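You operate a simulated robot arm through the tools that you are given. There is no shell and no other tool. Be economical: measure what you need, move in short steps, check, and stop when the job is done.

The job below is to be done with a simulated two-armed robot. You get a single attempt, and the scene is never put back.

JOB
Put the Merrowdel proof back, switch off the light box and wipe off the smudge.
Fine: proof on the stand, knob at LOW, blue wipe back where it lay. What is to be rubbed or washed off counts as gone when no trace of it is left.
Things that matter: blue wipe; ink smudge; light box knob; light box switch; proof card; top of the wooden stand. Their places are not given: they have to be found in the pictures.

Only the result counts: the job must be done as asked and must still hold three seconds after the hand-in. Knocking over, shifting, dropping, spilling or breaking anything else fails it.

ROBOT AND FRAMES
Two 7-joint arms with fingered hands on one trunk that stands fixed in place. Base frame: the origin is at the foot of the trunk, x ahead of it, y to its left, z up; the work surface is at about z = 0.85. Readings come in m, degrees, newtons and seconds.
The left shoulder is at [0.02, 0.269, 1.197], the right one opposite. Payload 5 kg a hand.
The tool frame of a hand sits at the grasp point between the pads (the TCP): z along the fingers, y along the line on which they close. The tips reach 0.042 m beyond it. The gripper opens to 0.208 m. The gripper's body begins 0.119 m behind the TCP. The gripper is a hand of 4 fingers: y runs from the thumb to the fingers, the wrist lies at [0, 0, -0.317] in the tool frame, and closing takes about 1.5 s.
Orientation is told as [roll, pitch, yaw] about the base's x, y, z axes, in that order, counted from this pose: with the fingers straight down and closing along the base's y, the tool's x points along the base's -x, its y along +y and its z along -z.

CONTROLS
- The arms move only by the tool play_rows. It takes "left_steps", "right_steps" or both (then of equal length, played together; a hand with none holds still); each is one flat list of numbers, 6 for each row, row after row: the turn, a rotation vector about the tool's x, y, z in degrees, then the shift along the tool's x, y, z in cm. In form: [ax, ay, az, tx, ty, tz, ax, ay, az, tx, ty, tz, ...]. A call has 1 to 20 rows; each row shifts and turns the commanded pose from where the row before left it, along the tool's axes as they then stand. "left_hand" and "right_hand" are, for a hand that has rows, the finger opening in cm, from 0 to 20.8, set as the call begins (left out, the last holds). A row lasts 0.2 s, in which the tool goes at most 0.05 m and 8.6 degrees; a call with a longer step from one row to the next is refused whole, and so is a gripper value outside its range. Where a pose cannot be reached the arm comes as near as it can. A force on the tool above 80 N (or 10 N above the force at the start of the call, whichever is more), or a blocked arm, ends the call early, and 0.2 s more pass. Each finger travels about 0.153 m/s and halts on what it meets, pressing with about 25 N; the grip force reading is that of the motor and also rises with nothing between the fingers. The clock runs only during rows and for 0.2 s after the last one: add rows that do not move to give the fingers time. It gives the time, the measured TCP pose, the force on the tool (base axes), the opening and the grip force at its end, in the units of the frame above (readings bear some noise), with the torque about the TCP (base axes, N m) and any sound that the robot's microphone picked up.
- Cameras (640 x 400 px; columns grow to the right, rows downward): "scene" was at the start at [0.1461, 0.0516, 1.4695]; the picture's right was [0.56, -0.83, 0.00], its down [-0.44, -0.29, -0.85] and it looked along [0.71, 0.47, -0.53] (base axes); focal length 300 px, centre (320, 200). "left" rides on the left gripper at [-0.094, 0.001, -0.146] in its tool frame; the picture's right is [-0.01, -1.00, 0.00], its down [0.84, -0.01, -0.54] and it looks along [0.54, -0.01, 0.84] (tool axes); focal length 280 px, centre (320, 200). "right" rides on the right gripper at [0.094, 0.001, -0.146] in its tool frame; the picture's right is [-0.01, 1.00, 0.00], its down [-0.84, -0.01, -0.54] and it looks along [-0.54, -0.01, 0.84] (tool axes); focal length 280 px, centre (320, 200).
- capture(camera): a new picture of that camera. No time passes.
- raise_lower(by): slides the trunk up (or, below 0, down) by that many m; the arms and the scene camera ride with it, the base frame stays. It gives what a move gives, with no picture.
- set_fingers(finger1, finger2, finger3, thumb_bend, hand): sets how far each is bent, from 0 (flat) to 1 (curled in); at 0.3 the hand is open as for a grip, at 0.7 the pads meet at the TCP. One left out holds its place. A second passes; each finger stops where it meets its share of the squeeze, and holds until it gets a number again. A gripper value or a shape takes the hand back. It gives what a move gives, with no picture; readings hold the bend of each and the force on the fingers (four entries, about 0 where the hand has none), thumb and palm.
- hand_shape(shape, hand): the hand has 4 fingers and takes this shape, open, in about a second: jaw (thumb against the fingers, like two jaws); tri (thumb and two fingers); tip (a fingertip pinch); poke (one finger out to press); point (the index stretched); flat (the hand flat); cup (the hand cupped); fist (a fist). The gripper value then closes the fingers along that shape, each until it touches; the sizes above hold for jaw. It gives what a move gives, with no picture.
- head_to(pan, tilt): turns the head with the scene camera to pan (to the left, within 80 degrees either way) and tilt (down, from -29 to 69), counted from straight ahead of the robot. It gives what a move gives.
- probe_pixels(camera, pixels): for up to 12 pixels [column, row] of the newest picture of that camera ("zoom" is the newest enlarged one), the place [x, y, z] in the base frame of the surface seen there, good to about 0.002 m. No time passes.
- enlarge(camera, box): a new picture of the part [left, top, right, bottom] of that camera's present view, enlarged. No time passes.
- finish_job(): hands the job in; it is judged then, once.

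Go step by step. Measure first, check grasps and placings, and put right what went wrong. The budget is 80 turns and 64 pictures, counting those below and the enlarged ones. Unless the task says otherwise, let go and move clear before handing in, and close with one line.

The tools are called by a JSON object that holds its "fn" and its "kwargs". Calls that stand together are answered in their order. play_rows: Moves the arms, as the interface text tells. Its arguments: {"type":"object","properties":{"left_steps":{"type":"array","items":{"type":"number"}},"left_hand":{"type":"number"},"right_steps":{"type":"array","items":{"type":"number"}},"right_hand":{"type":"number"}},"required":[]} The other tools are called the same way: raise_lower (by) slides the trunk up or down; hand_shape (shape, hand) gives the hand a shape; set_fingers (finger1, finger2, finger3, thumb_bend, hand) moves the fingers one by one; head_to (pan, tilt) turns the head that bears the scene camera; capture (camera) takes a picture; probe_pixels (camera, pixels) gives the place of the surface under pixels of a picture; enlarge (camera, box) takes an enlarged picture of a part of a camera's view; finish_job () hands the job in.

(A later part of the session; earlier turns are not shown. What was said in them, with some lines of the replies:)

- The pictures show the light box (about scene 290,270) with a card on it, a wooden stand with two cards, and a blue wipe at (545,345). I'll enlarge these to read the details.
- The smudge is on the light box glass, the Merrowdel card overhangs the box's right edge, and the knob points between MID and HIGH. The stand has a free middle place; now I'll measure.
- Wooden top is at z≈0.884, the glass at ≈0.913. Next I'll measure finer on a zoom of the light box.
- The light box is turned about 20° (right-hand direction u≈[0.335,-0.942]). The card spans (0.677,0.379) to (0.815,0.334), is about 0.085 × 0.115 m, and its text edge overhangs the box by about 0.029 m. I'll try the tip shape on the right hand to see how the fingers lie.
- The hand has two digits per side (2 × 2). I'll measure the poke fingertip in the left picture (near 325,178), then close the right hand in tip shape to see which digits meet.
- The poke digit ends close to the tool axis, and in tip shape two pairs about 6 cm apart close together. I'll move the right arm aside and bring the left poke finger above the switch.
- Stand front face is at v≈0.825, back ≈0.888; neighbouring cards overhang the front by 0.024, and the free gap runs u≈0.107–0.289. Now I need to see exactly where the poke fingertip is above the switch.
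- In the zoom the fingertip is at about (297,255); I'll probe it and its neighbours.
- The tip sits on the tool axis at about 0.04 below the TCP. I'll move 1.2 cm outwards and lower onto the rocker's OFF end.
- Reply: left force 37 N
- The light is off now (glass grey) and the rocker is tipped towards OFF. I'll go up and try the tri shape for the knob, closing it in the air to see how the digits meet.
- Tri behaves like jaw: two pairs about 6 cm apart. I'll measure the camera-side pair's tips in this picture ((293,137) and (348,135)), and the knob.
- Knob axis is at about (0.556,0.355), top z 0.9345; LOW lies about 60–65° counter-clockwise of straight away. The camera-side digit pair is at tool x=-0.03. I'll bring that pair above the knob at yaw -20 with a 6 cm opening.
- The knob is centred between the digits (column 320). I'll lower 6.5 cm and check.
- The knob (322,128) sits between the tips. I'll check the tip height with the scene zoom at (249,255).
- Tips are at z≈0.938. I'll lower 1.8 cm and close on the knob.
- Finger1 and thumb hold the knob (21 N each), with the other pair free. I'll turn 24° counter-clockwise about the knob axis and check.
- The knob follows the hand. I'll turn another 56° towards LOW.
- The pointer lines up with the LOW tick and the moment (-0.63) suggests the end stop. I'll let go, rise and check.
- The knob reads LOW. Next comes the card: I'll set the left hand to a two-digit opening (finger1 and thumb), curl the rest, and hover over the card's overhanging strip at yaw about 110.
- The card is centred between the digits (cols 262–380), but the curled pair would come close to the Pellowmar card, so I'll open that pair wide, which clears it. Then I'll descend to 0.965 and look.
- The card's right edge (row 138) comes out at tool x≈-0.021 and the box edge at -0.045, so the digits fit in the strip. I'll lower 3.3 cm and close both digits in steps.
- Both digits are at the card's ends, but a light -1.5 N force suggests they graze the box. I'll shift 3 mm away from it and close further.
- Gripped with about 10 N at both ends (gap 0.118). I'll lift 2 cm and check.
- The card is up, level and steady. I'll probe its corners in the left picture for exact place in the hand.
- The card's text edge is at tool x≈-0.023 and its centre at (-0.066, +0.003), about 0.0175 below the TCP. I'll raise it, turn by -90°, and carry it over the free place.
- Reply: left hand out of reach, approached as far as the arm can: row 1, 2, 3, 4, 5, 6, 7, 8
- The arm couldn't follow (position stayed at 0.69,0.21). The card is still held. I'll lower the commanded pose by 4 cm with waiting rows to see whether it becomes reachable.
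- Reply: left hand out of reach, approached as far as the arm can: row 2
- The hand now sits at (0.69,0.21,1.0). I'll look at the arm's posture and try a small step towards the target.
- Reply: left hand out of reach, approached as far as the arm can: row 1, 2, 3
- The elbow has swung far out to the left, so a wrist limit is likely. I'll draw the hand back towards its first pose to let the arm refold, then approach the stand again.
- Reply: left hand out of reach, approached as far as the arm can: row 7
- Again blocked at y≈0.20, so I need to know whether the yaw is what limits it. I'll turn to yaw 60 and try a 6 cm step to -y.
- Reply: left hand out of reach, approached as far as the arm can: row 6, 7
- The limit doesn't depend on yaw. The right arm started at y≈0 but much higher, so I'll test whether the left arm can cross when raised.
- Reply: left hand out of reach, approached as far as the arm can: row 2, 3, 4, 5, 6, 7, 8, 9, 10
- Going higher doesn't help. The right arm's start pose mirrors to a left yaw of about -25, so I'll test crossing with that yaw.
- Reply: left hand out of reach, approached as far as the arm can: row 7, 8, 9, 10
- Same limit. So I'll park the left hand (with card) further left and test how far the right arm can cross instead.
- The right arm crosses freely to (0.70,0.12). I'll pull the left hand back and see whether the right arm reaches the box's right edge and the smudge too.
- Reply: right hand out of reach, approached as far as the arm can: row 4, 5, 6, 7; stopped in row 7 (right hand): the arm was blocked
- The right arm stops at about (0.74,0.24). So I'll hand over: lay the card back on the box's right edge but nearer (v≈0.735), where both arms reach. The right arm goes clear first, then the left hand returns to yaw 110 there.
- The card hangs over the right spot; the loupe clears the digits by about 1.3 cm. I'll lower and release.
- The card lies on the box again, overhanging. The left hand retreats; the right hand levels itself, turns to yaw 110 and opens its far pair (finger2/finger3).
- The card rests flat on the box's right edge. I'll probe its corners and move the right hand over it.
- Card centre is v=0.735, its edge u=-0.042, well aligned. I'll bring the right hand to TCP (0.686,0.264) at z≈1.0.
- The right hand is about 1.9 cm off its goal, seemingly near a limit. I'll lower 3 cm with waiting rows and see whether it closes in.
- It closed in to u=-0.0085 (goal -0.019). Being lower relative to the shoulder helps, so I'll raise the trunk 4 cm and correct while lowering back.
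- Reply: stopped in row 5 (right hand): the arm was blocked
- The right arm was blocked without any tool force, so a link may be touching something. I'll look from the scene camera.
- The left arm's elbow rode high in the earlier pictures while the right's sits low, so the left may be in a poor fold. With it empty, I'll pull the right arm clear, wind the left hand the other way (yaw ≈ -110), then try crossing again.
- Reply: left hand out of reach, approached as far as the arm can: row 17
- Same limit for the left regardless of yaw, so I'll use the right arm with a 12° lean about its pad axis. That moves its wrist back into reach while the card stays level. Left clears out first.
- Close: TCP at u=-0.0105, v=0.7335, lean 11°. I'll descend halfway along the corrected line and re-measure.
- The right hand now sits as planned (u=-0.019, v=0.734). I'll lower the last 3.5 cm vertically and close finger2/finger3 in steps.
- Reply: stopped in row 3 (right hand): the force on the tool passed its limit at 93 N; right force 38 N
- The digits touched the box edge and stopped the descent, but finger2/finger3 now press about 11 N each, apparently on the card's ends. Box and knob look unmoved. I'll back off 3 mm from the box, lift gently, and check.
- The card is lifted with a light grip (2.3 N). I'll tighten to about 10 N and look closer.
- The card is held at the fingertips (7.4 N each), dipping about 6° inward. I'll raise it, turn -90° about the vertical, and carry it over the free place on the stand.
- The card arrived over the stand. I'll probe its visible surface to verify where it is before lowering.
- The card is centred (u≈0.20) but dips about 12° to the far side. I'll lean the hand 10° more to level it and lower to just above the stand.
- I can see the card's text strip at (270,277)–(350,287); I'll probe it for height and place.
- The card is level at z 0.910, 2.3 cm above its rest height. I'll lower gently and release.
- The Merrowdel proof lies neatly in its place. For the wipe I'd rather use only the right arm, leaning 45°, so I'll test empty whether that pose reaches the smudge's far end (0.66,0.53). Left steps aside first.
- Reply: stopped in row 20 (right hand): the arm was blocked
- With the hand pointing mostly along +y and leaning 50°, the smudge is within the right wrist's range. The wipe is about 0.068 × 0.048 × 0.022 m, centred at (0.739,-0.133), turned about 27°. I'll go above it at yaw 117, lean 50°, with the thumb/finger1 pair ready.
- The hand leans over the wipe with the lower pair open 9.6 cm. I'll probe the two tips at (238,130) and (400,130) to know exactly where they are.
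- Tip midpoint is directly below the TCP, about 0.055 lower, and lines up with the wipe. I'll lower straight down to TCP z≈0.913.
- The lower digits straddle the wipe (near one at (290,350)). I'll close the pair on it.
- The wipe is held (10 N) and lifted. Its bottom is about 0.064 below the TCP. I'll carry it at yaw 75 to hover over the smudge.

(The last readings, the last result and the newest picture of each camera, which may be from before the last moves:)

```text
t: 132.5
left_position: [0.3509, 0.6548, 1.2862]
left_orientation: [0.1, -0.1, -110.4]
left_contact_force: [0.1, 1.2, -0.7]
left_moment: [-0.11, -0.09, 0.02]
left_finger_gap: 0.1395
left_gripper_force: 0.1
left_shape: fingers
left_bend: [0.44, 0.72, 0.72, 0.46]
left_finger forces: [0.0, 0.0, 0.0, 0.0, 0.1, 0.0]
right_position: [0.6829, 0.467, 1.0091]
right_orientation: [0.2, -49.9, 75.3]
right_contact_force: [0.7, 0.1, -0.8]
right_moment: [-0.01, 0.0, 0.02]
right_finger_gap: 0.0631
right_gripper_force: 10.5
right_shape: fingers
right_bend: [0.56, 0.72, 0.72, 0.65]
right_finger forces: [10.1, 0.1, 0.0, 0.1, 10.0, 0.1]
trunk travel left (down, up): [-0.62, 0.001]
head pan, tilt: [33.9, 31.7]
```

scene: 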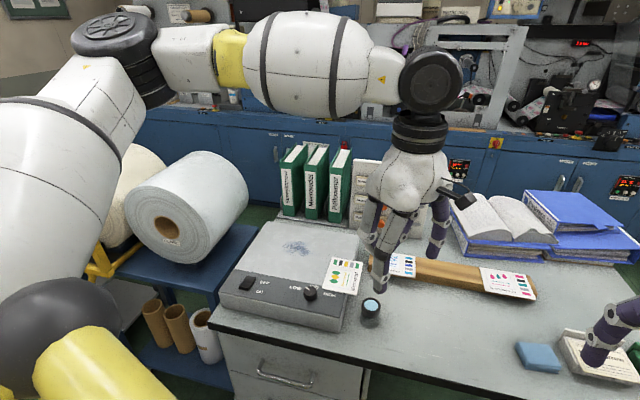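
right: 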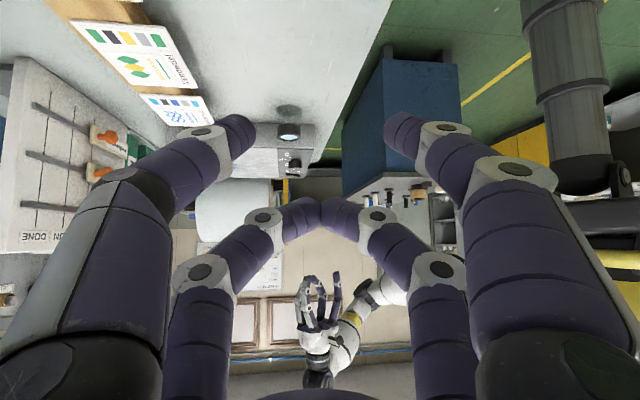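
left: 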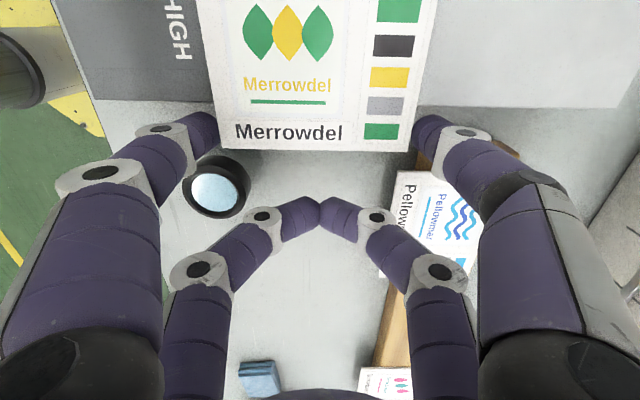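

Reached (0.683,0.467) without trouble. I'll lower onto the glass until light contact.

{"fn": "play_rows", "kwargs": {"right_steps": [0, 0, 0, 1.15, 0, 0.96, 0, 0, 0, 1.0, 0, 0.84, 0, 0, 0, 0.23, 0, 0.19, 0, 0, 0, 0.23, 0, 0.19, 0, 0, 0, 0.15, 0, 0.13, 0, 0, 0, 0, 0, 0]}}

{"fn": "enlarge", "kwargs": {"camera": "scene", "box": [220, 180, 400, 300]}}

```text
t: 133.9
left_position: [0.3504, 0.6528, 1.2871]
left_orientation: [0.0, 0.1, -110.5]
left_contact_force: [0.0, -0.5, -1.1]
left_moment: [0.01, -0.02, 0.01]
left_finger_gap: 0.1395
left_gripper_force: 0.1
left_shape: fingers
left_bend: [0.44, 0.72, 0.72, 0.46]
left_finger forces: [0.0, 0.0, 0.0, 0.0, 0.1, 0.1]
right_position: [0.6833, 0.4647, 0.9744]
right_orientation: [0.1, -50.2, 75.3]
right_contact_force: [0.6, 0.4, 5.2]
right_moment: [0.17, 0.17, -0.04]
right_finger_gap: 0.0629
right_gripper_force: 10.3
right_shape: fingers
right_bend: [0.56, 0.72, 0.72, 0.65]
right_finger forces: [10.0, 0.1, 0.0, 0.0, 10.4, 0.0]
trunk travel left (down, up): [-0.62, 0.001]
head pan, tilt: [33.9, 31.7]
```

```text
3.33 times, centred on (310, 240) of scene
```

zoom: 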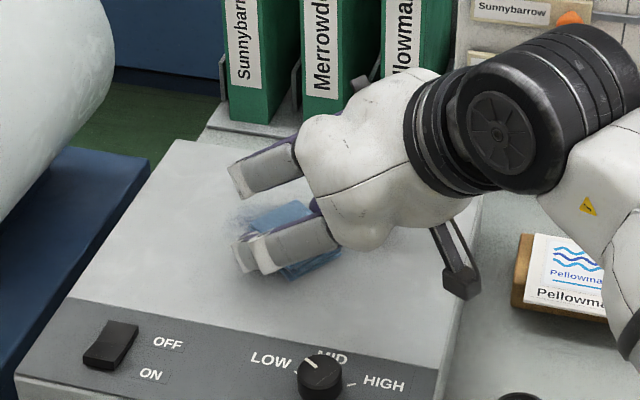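

Contact is light (5 N) and the wipe lies on the smudge's right half. I'll rub in overlapping strokes over the whole smudge area, then crosswise.

{"fn": "play_rows", "kwargs": {"right_steps": [0, 0, 0, 0.08, -1.5, 0.06, 0, 0, 0, 0, -1.5, 0, 0, 0, 0, 0.965, 0, -1.149, 0, 0, 0, -1.286, 0, 1.532, 0, 0, 0, -1.286, 0, 1.532, 0, 0, 0, -1.286, 0, 1.532, 0, 0, 0, 0, 2, 0, 0, 0, 0, 1.286, 0, -1.532, 0, 0, 0, 1.286, 0, -1.532, 0, 0, 0, 1.286, 0, -1.532, 0, 0, 0, 0, 2, 0, 0, 0, 0, -1.286, 0, 1.532, 0, 0, 0, -1.286, 0, 1.532, 0, 0, 0, -1.286, 0, 1.532, 0, 0, 0, 0, 2, 0, 0, 0, 0, 1.286, 0, -1.532, 0, 0, 0, 1.286, 0, -1.532, 0, 0, 0, 1.286, 0, -1.532, 0, 0, 0, 0, 1.5, 0, 0, 0, 0, -1.286, 0, 1.532]}}

{"fn": "play_rows", "kwargs": {"right_steps": [0, 0, 0, -1.286, 0, 1.532, 0, 0, 0, -0.965, 0, 1.149, 0, 0, 0, 0, -2, 0, 0, 0, 0, 0, -2, 0, 0, 0, 0, 0, -2, 0, 0, 0, 0, 0, -2, 0, 0, 0, 0, 1.286, 0, -1.532, 0, 0, 0, 0, 2, 0, 0, 0, 0, 0, 2, 0, 0, 0, 0, 0, 2, 0, 0, 0, 0, 0, 2, 0, 0, 0, 0, 1.286, 0, -1.532, 0, 0, 0, 0, -2, 0, 0, 0, 0, 0, -2, 0, 0, 0, 0, 0, -2, 0, 0, 0, 0, 0, -2, 0]}}

```text
t: 138.1
left_position: [0.35, 0.653, 1.2871]
left_orientation: [0.0, 0.0, -110.4]
left_contact_force: [-0.4, 0.3, -0.4]
left_moment: [-0.01, -0.02, -0.01]
left_finger_gap: 0.1395
left_gripper_force: 0.2
left_shape: fingers
left_bend: [0.44, 0.72, 0.72, 0.46]
left_finger forces: [0.1, 0.1, 0.0, 0.0, 0.0, 0.0]
right_position: [0.6402, 0.4797, 0.9715]
right_orientation: [0.3, -50.0, 75.4]
right_contact_force: [-1.0, 0.2, 4.2]
right_moment: [0.11, 0.23, 0.08]
right_finger_gap: 0.0633
right_gripper_force: 10.5
right_shape: fingers
right_bend: [0.55, 0.72, 0.72, 0.65]
right_finger forces: [11.0, 0.1, 0.0, 0.0, 9.8, 0.1]
trunk travel left (down, up): [-0.62, 0.001]
head pan, tilt: [33.9, 31.7]
```

```text
t: 141.5
left_position: [0.3515, 0.6528, 1.2873]
left_orientation: [0.0, 0.0, -110.4]
left_contact_force: [1.4, -0.5, -0.5]
left_moment: [0.03, 0.03, -0.03]
left_finger_gap: 0.1396
left_gripper_force: 0.1
left_shape: fingers
left_bend: [0.44, 0.72, 0.72, 0.46]
left_finger forces: [0.0, 0.0, 0.1, 0.0, 0.0, 0.0]
right_position: [0.7167, 0.4546, 0.9722]
right_orientation: [0.2, -50.0, 75.2]
right_contact_force: [-0.2, -1.2, 3.6]
right_moment: [0.06, 0.19, -0.04]
right_finger_gap: 0.0629
right_gripper_force: 10.1
right_shape: fingers
right_bend: [0.55, 0.72, 0.72, 0.66]
right_finger forces: [10.6, 0.0, 0.1, 0.0, 10.0, 0.1]
trunk travel left (down, up): [-0.62, 0.001]
head pan, tilt: [33.9, 31.7]
```

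All strokes were followed with 4–5 N of contact. I'll lift, pull back and check the glass.

{"fn": "play_rows", "kwargs": {"right_steps": [0, 0, 0, -1.92, 0, -1.6, 0, 0, 0, -1.92, 0, -1.6, 0, 0, 0, 2.57, 0, -3.06, 0, 0, 0, 2.57, 0, -3.06, 0, 0, 0, 2.57, 0, -3.06, 0, 0, 0, 2.57, 0, -3.06, 0, 0, 0, 2.57, 0, -3.06]}}

{"fn": "enlarge", "kwargs": {"camera": "scene", "box": [220, 200, 400, 310]}}

```text
t: 143.1
left_position: [0.3502, 0.6514, 1.2875]
left_orientation: [0.0, 0.1, -110.4]
left_contact_force: [0.7, -1.4, 1.4]
left_moment: [0.11, 0.01, 0.04]
left_finger_gap: 0.1396
left_gripper_force: 0.1
left_shape: fingers
left_bend: [0.44, 0.72, 0.72, 0.46]
left_finger forces: [0.0, 0.1, 0.0, 0.0, 0.0, 0.0]
right_position: [0.6656, 0.261, 1.0221]
right_orientation: [0.4, -50.1, 75.3]
right_contact_force: [-0.3, -0.6, -0.1]
right_moment: [0.03, 0.06, 0.02]
right_finger_gap: 0.0628
right_gripper_force: 9.7
right_shape: fingers
right_bend: [0.55, 0.72, 0.72, 0.66]
right_finger forces: [9.9, 0.1, 0.0, 0.1, 9.9, 0.0]
trunk travel left (down, up): [-0.62, 0.001]
head pan, tilt: [33.9, 31.7]
```

```text
3.56 times, centred on (310, 255) of scene
```

zoom: 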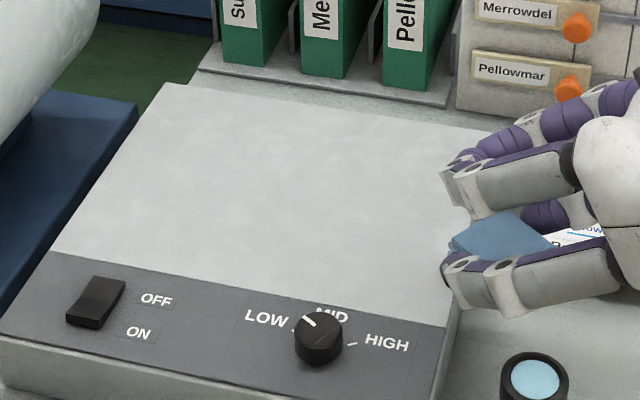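

The glass is clean. I'll carry the wipe back above its old place and restore yaw 117.

{"fn": "play_rows", "kwargs": {"right_steps": [0, 0, 0, 2.107, -1.711, -2.977, 0, 0, 0, 2.107, -1.711, -2.977, 0, 0, 0, 2.107, -1.711, -2.977, 0, 0, 0, 2.107, -1.711, -2.977, 0, 0, 0, 2.107, -1.711, -2.977, 0, 0, 0, 2.107, -1.711, -2.977, 0, 0, 0, 2.107, -1.711, -2.977, 0, 0, 0, 2.107, -1.711, -2.977, 0, 0, 0, 2.107, -1.711, -2.977, 0, 0, 0, 2.107, -1.711, -2.977, -5.36, 0, -4.5, 0, 0, 0, -5.36, 0, -4.5, 0, 0, 0, -5.36, 0, -4.5, 0, 0, 0, -5.36, 0, -4.5, 0, 0, 0, -5.36, 0, -4.5, 0, 0, 0, -5.36, 0, -4.5, 0, 0, 0, 0, 0, 0, 0, 0, 0]}}

```text
t: 146.7
left_position: [0.3516, 0.653, 1.2867]
left_orientation: [0.0, 0.0, -110.4]
left_contact_force: [0.3, -2.0, 0.2]
left_moment: [0.04, 0.04, -0.02]
left_finger_gap: 0.1397
left_gripper_force: 0.2
left_shape: fingers
left_bend: [0.44, 0.72, 0.72, 0.46]
left_finger forces: [0.0, 0.1, 0.0, 0.1, 0.1, 0.0]
right_position: [0.7401, -0.1323, 1.0519]
right_orientation: [0.2, -50.1, 117.2]
right_contact_force: [0.3, -0.2, 0.3]
right_moment: [0.03, 0.01, 0.0]
right_finger_gap: 0.0626
right_gripper_force: 9.1
right_shape: fingers
right_bend: [0.55, 0.72, 0.72, 0.66]
right_finger forces: [9.7, 0.0, 0.1, 0.0, 9.6, 0.0]
trunk travel left (down, up): [-0.62, 0.001]
head pan, tilt: [33.9, 31.7]
```

Directly above the old place. I'll lower to the recorded grasp height, release and rise.

{"fn": "play_rows", "kwargs": {"right_steps": [0, 0, 0, 3.06, 0.1, 2.57, 0, 0, 0, 3.06, 0.1, 2.57, 0, 0, 0, 3.06, 0, 2.57, 0, 0, 0, 0.77, 0, 0.64, 0, 0, 0, 0.31, 0, 0.26, 0, 0, 0, 0.15, 0, 0.13, 0, 0, 0, 0, 0, 0]}}

{"fn": "set_fingers", "kwargs": {"hand": "right", "finger1": 0.52, "thumb_bend": 0.55}}

{"fn": "play_rows", "kwargs": {"right_steps": [0, 0, 0, -1.15, 0, -0.96, 0, 0, 0, -2.3, 0, -1.93, 0, 0, 0, -2.3, 0, -1.93, 0, 0, 0, -2.3, 0, -1.93, 0, 0, 0, -2.3, 0, -1.93, 0, 0, 0, 0, 0, -4, 0, 0, 0, 0, 0, -4]}}

{"fn": "enlarge", "kwargs": {"camera": "scene", "box": [350, 200, 590, 370]}}

```text
t: 148.3
left_position: [0.3501, 0.6531, 1.2864]
left_orientation: [0.0, 0.0, -110.4]
left_contact_force: [0.6, -0.5, 0.0]
left_moment: [0.01, 0.02, -0.01]
left_finger_gap: 0.1396
left_gripper_force: 0.1
left_shape: fingers
left_bend: [0.44, 0.72, 0.72, 0.46]
left_finger forces: [0.0, 0.1, 0.1, 0.1, 0.1, 0.0]
right_position: [0.7375, -0.1333, 0.9156]
right_orientation: [0.2, -50.1, 117.3]
right_contact_force: [0.4, 0.0, -0.3]
right_moment: [0.01, 0.0, -0.01]
right_finger_gap: 0.0627
right_gripper_force: 9.7
right_shape: fingers
right_bend: [0.55, 0.72, 0.72, 0.66]
right_finger forces: [9.5, 0.0, 0.1, 0.0, 9.5, 0.0]
trunk travel left (down, up): [-0.62, 0.001]
head pan, tilt: [33.9, 31.7]
```

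```text
t: 149.3
left_position: [0.351, 0.6534, 1.2866]
left_orientation: [0.0, -0.1, -110.5]
left_contact_force: [0.0, -0.5, -0.1]
left_moment: [0.03, 0.01, -0.01]
left_finger_gap: 0.1395
left_gripper_force: 0.0
left_shape: fingers
left_bend: [0.44, 0.72, 0.72, 0.46]
left_finger forces: [0.0, 0.0, 0.0, 0.0, 0.0, 0.0]
right_position: [0.7386, -0.1329, 0.9162]
right_orientation: [0.2, -50.1, 117.3]
right_contact_force: [-0.5, -0.6, 0.6]
right_moment: [0.01, 0.0, 0.0]
right_finger_gap: 0.0939
right_gripper_force: 0.1
right_shape: fingers
right_bend: [0.52, 0.72, 0.72, 0.55]
right_finger forces: [0.1, 0.0, 0.0, 0.0, 0.0, 0.0]
trunk travel left (down, up): [-0.62, 0.001]
head pan, tilt: [33.9, 31.7]
```

```text
t: 150.9
left_position: [0.35, 0.6538, 1.286]
left_orientation: [-0.1, 0.1, -110.5]
left_contact_force: [-0.4, 0.5, 0.5]
left_moment: [0.03, -0.1, 0.0]
left_finger_gap: 0.1396
left_gripper_force: 0.0
left_shape: fingers
left_bend: [0.44, 0.72, 0.72, 0.46]
left_finger forces: [0.1, 0.0, 0.1, 0.0, 0.1, 0.1]
right_position: [0.768, -0.1878, 1.102]
right_orientation: [0.2, -50.1, 117.3]
right_contact_force: [-0.3, 0.3, -0.3]
right_moment: [0.02, 0.04, 0.02]
right_finger_gap: 0.0939
right_gripper_force: 0.1
right_shape: fingers
right_bend: [0.52, 0.72, 0.72, 0.55]
right_finger forces: [0.0, 0.0, 0.0, 0.0, 0.0, 0.1]
trunk travel left (down, up): [-0.62, 0.001]
head pan, tilt: [33.9, 31.7]
```

```text
2.35 times, centred on (470, 285) of scene
```

zoom: 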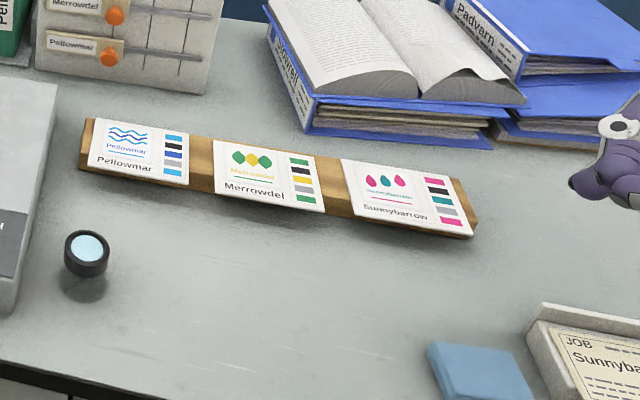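

The wipe is back, the proof and the neighbours are in order. I'll probe the wipe's corners to compare with its earlier place.

{"fn": "probe_pixels", "kwargs": {"camera": "zoom", "pixels": [[430, 345], [502, 349], [531, 392], [448, 393], [475, 367]]}}

```text
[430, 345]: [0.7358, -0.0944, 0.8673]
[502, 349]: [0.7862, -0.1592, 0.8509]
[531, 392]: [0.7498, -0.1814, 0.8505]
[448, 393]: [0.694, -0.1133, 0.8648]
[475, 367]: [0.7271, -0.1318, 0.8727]
```

The wipe lies within about 8 mm of its former place. One last check: that the light box itself did not shift when it was touched, and that switch, knob and glass are right.

{"fn": "enlarge", "kwargs": {"camera": "scene", "box": [210, 205, 390, 330]}}

{"fn": "probe_pixels", "kwargs": {"camera": "zoom", "pixels": [[334, 320], [345, 335], [130, 265], [225, 60], [502, 100], [120, 300], [560, 370]]}}

```text
3.20 times, centred on (300, 268) of scene
```

zoom: 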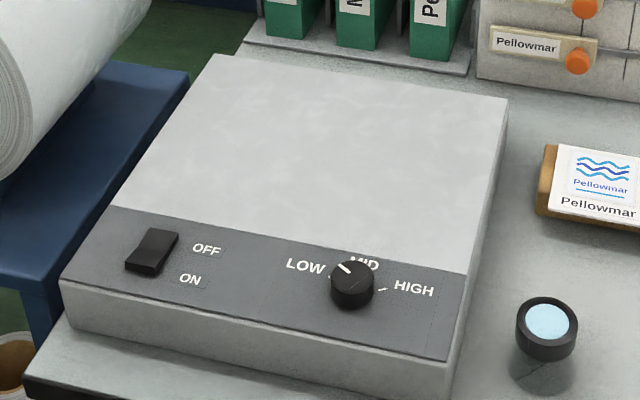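

```text
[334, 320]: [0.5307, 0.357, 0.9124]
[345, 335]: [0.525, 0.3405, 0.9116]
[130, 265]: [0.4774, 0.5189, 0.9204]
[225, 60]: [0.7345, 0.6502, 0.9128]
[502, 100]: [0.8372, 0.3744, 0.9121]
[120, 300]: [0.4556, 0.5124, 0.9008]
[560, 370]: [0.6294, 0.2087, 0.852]
```

The box corner is still at (0.837,0.374), the glass is clean, the switch is at OFF and the knob at LOW. Both hands are empty and clear, so I'm handing in.

{"fn": "finish_job", "kwargs": {}}

```text
The job is handed in.
```

The Merrowdel proof is back in the free place on the stand, the light box is off with its knob at LOW, the smudge is wiped off, and the blue wipe lies within about 8 mm of where it was.
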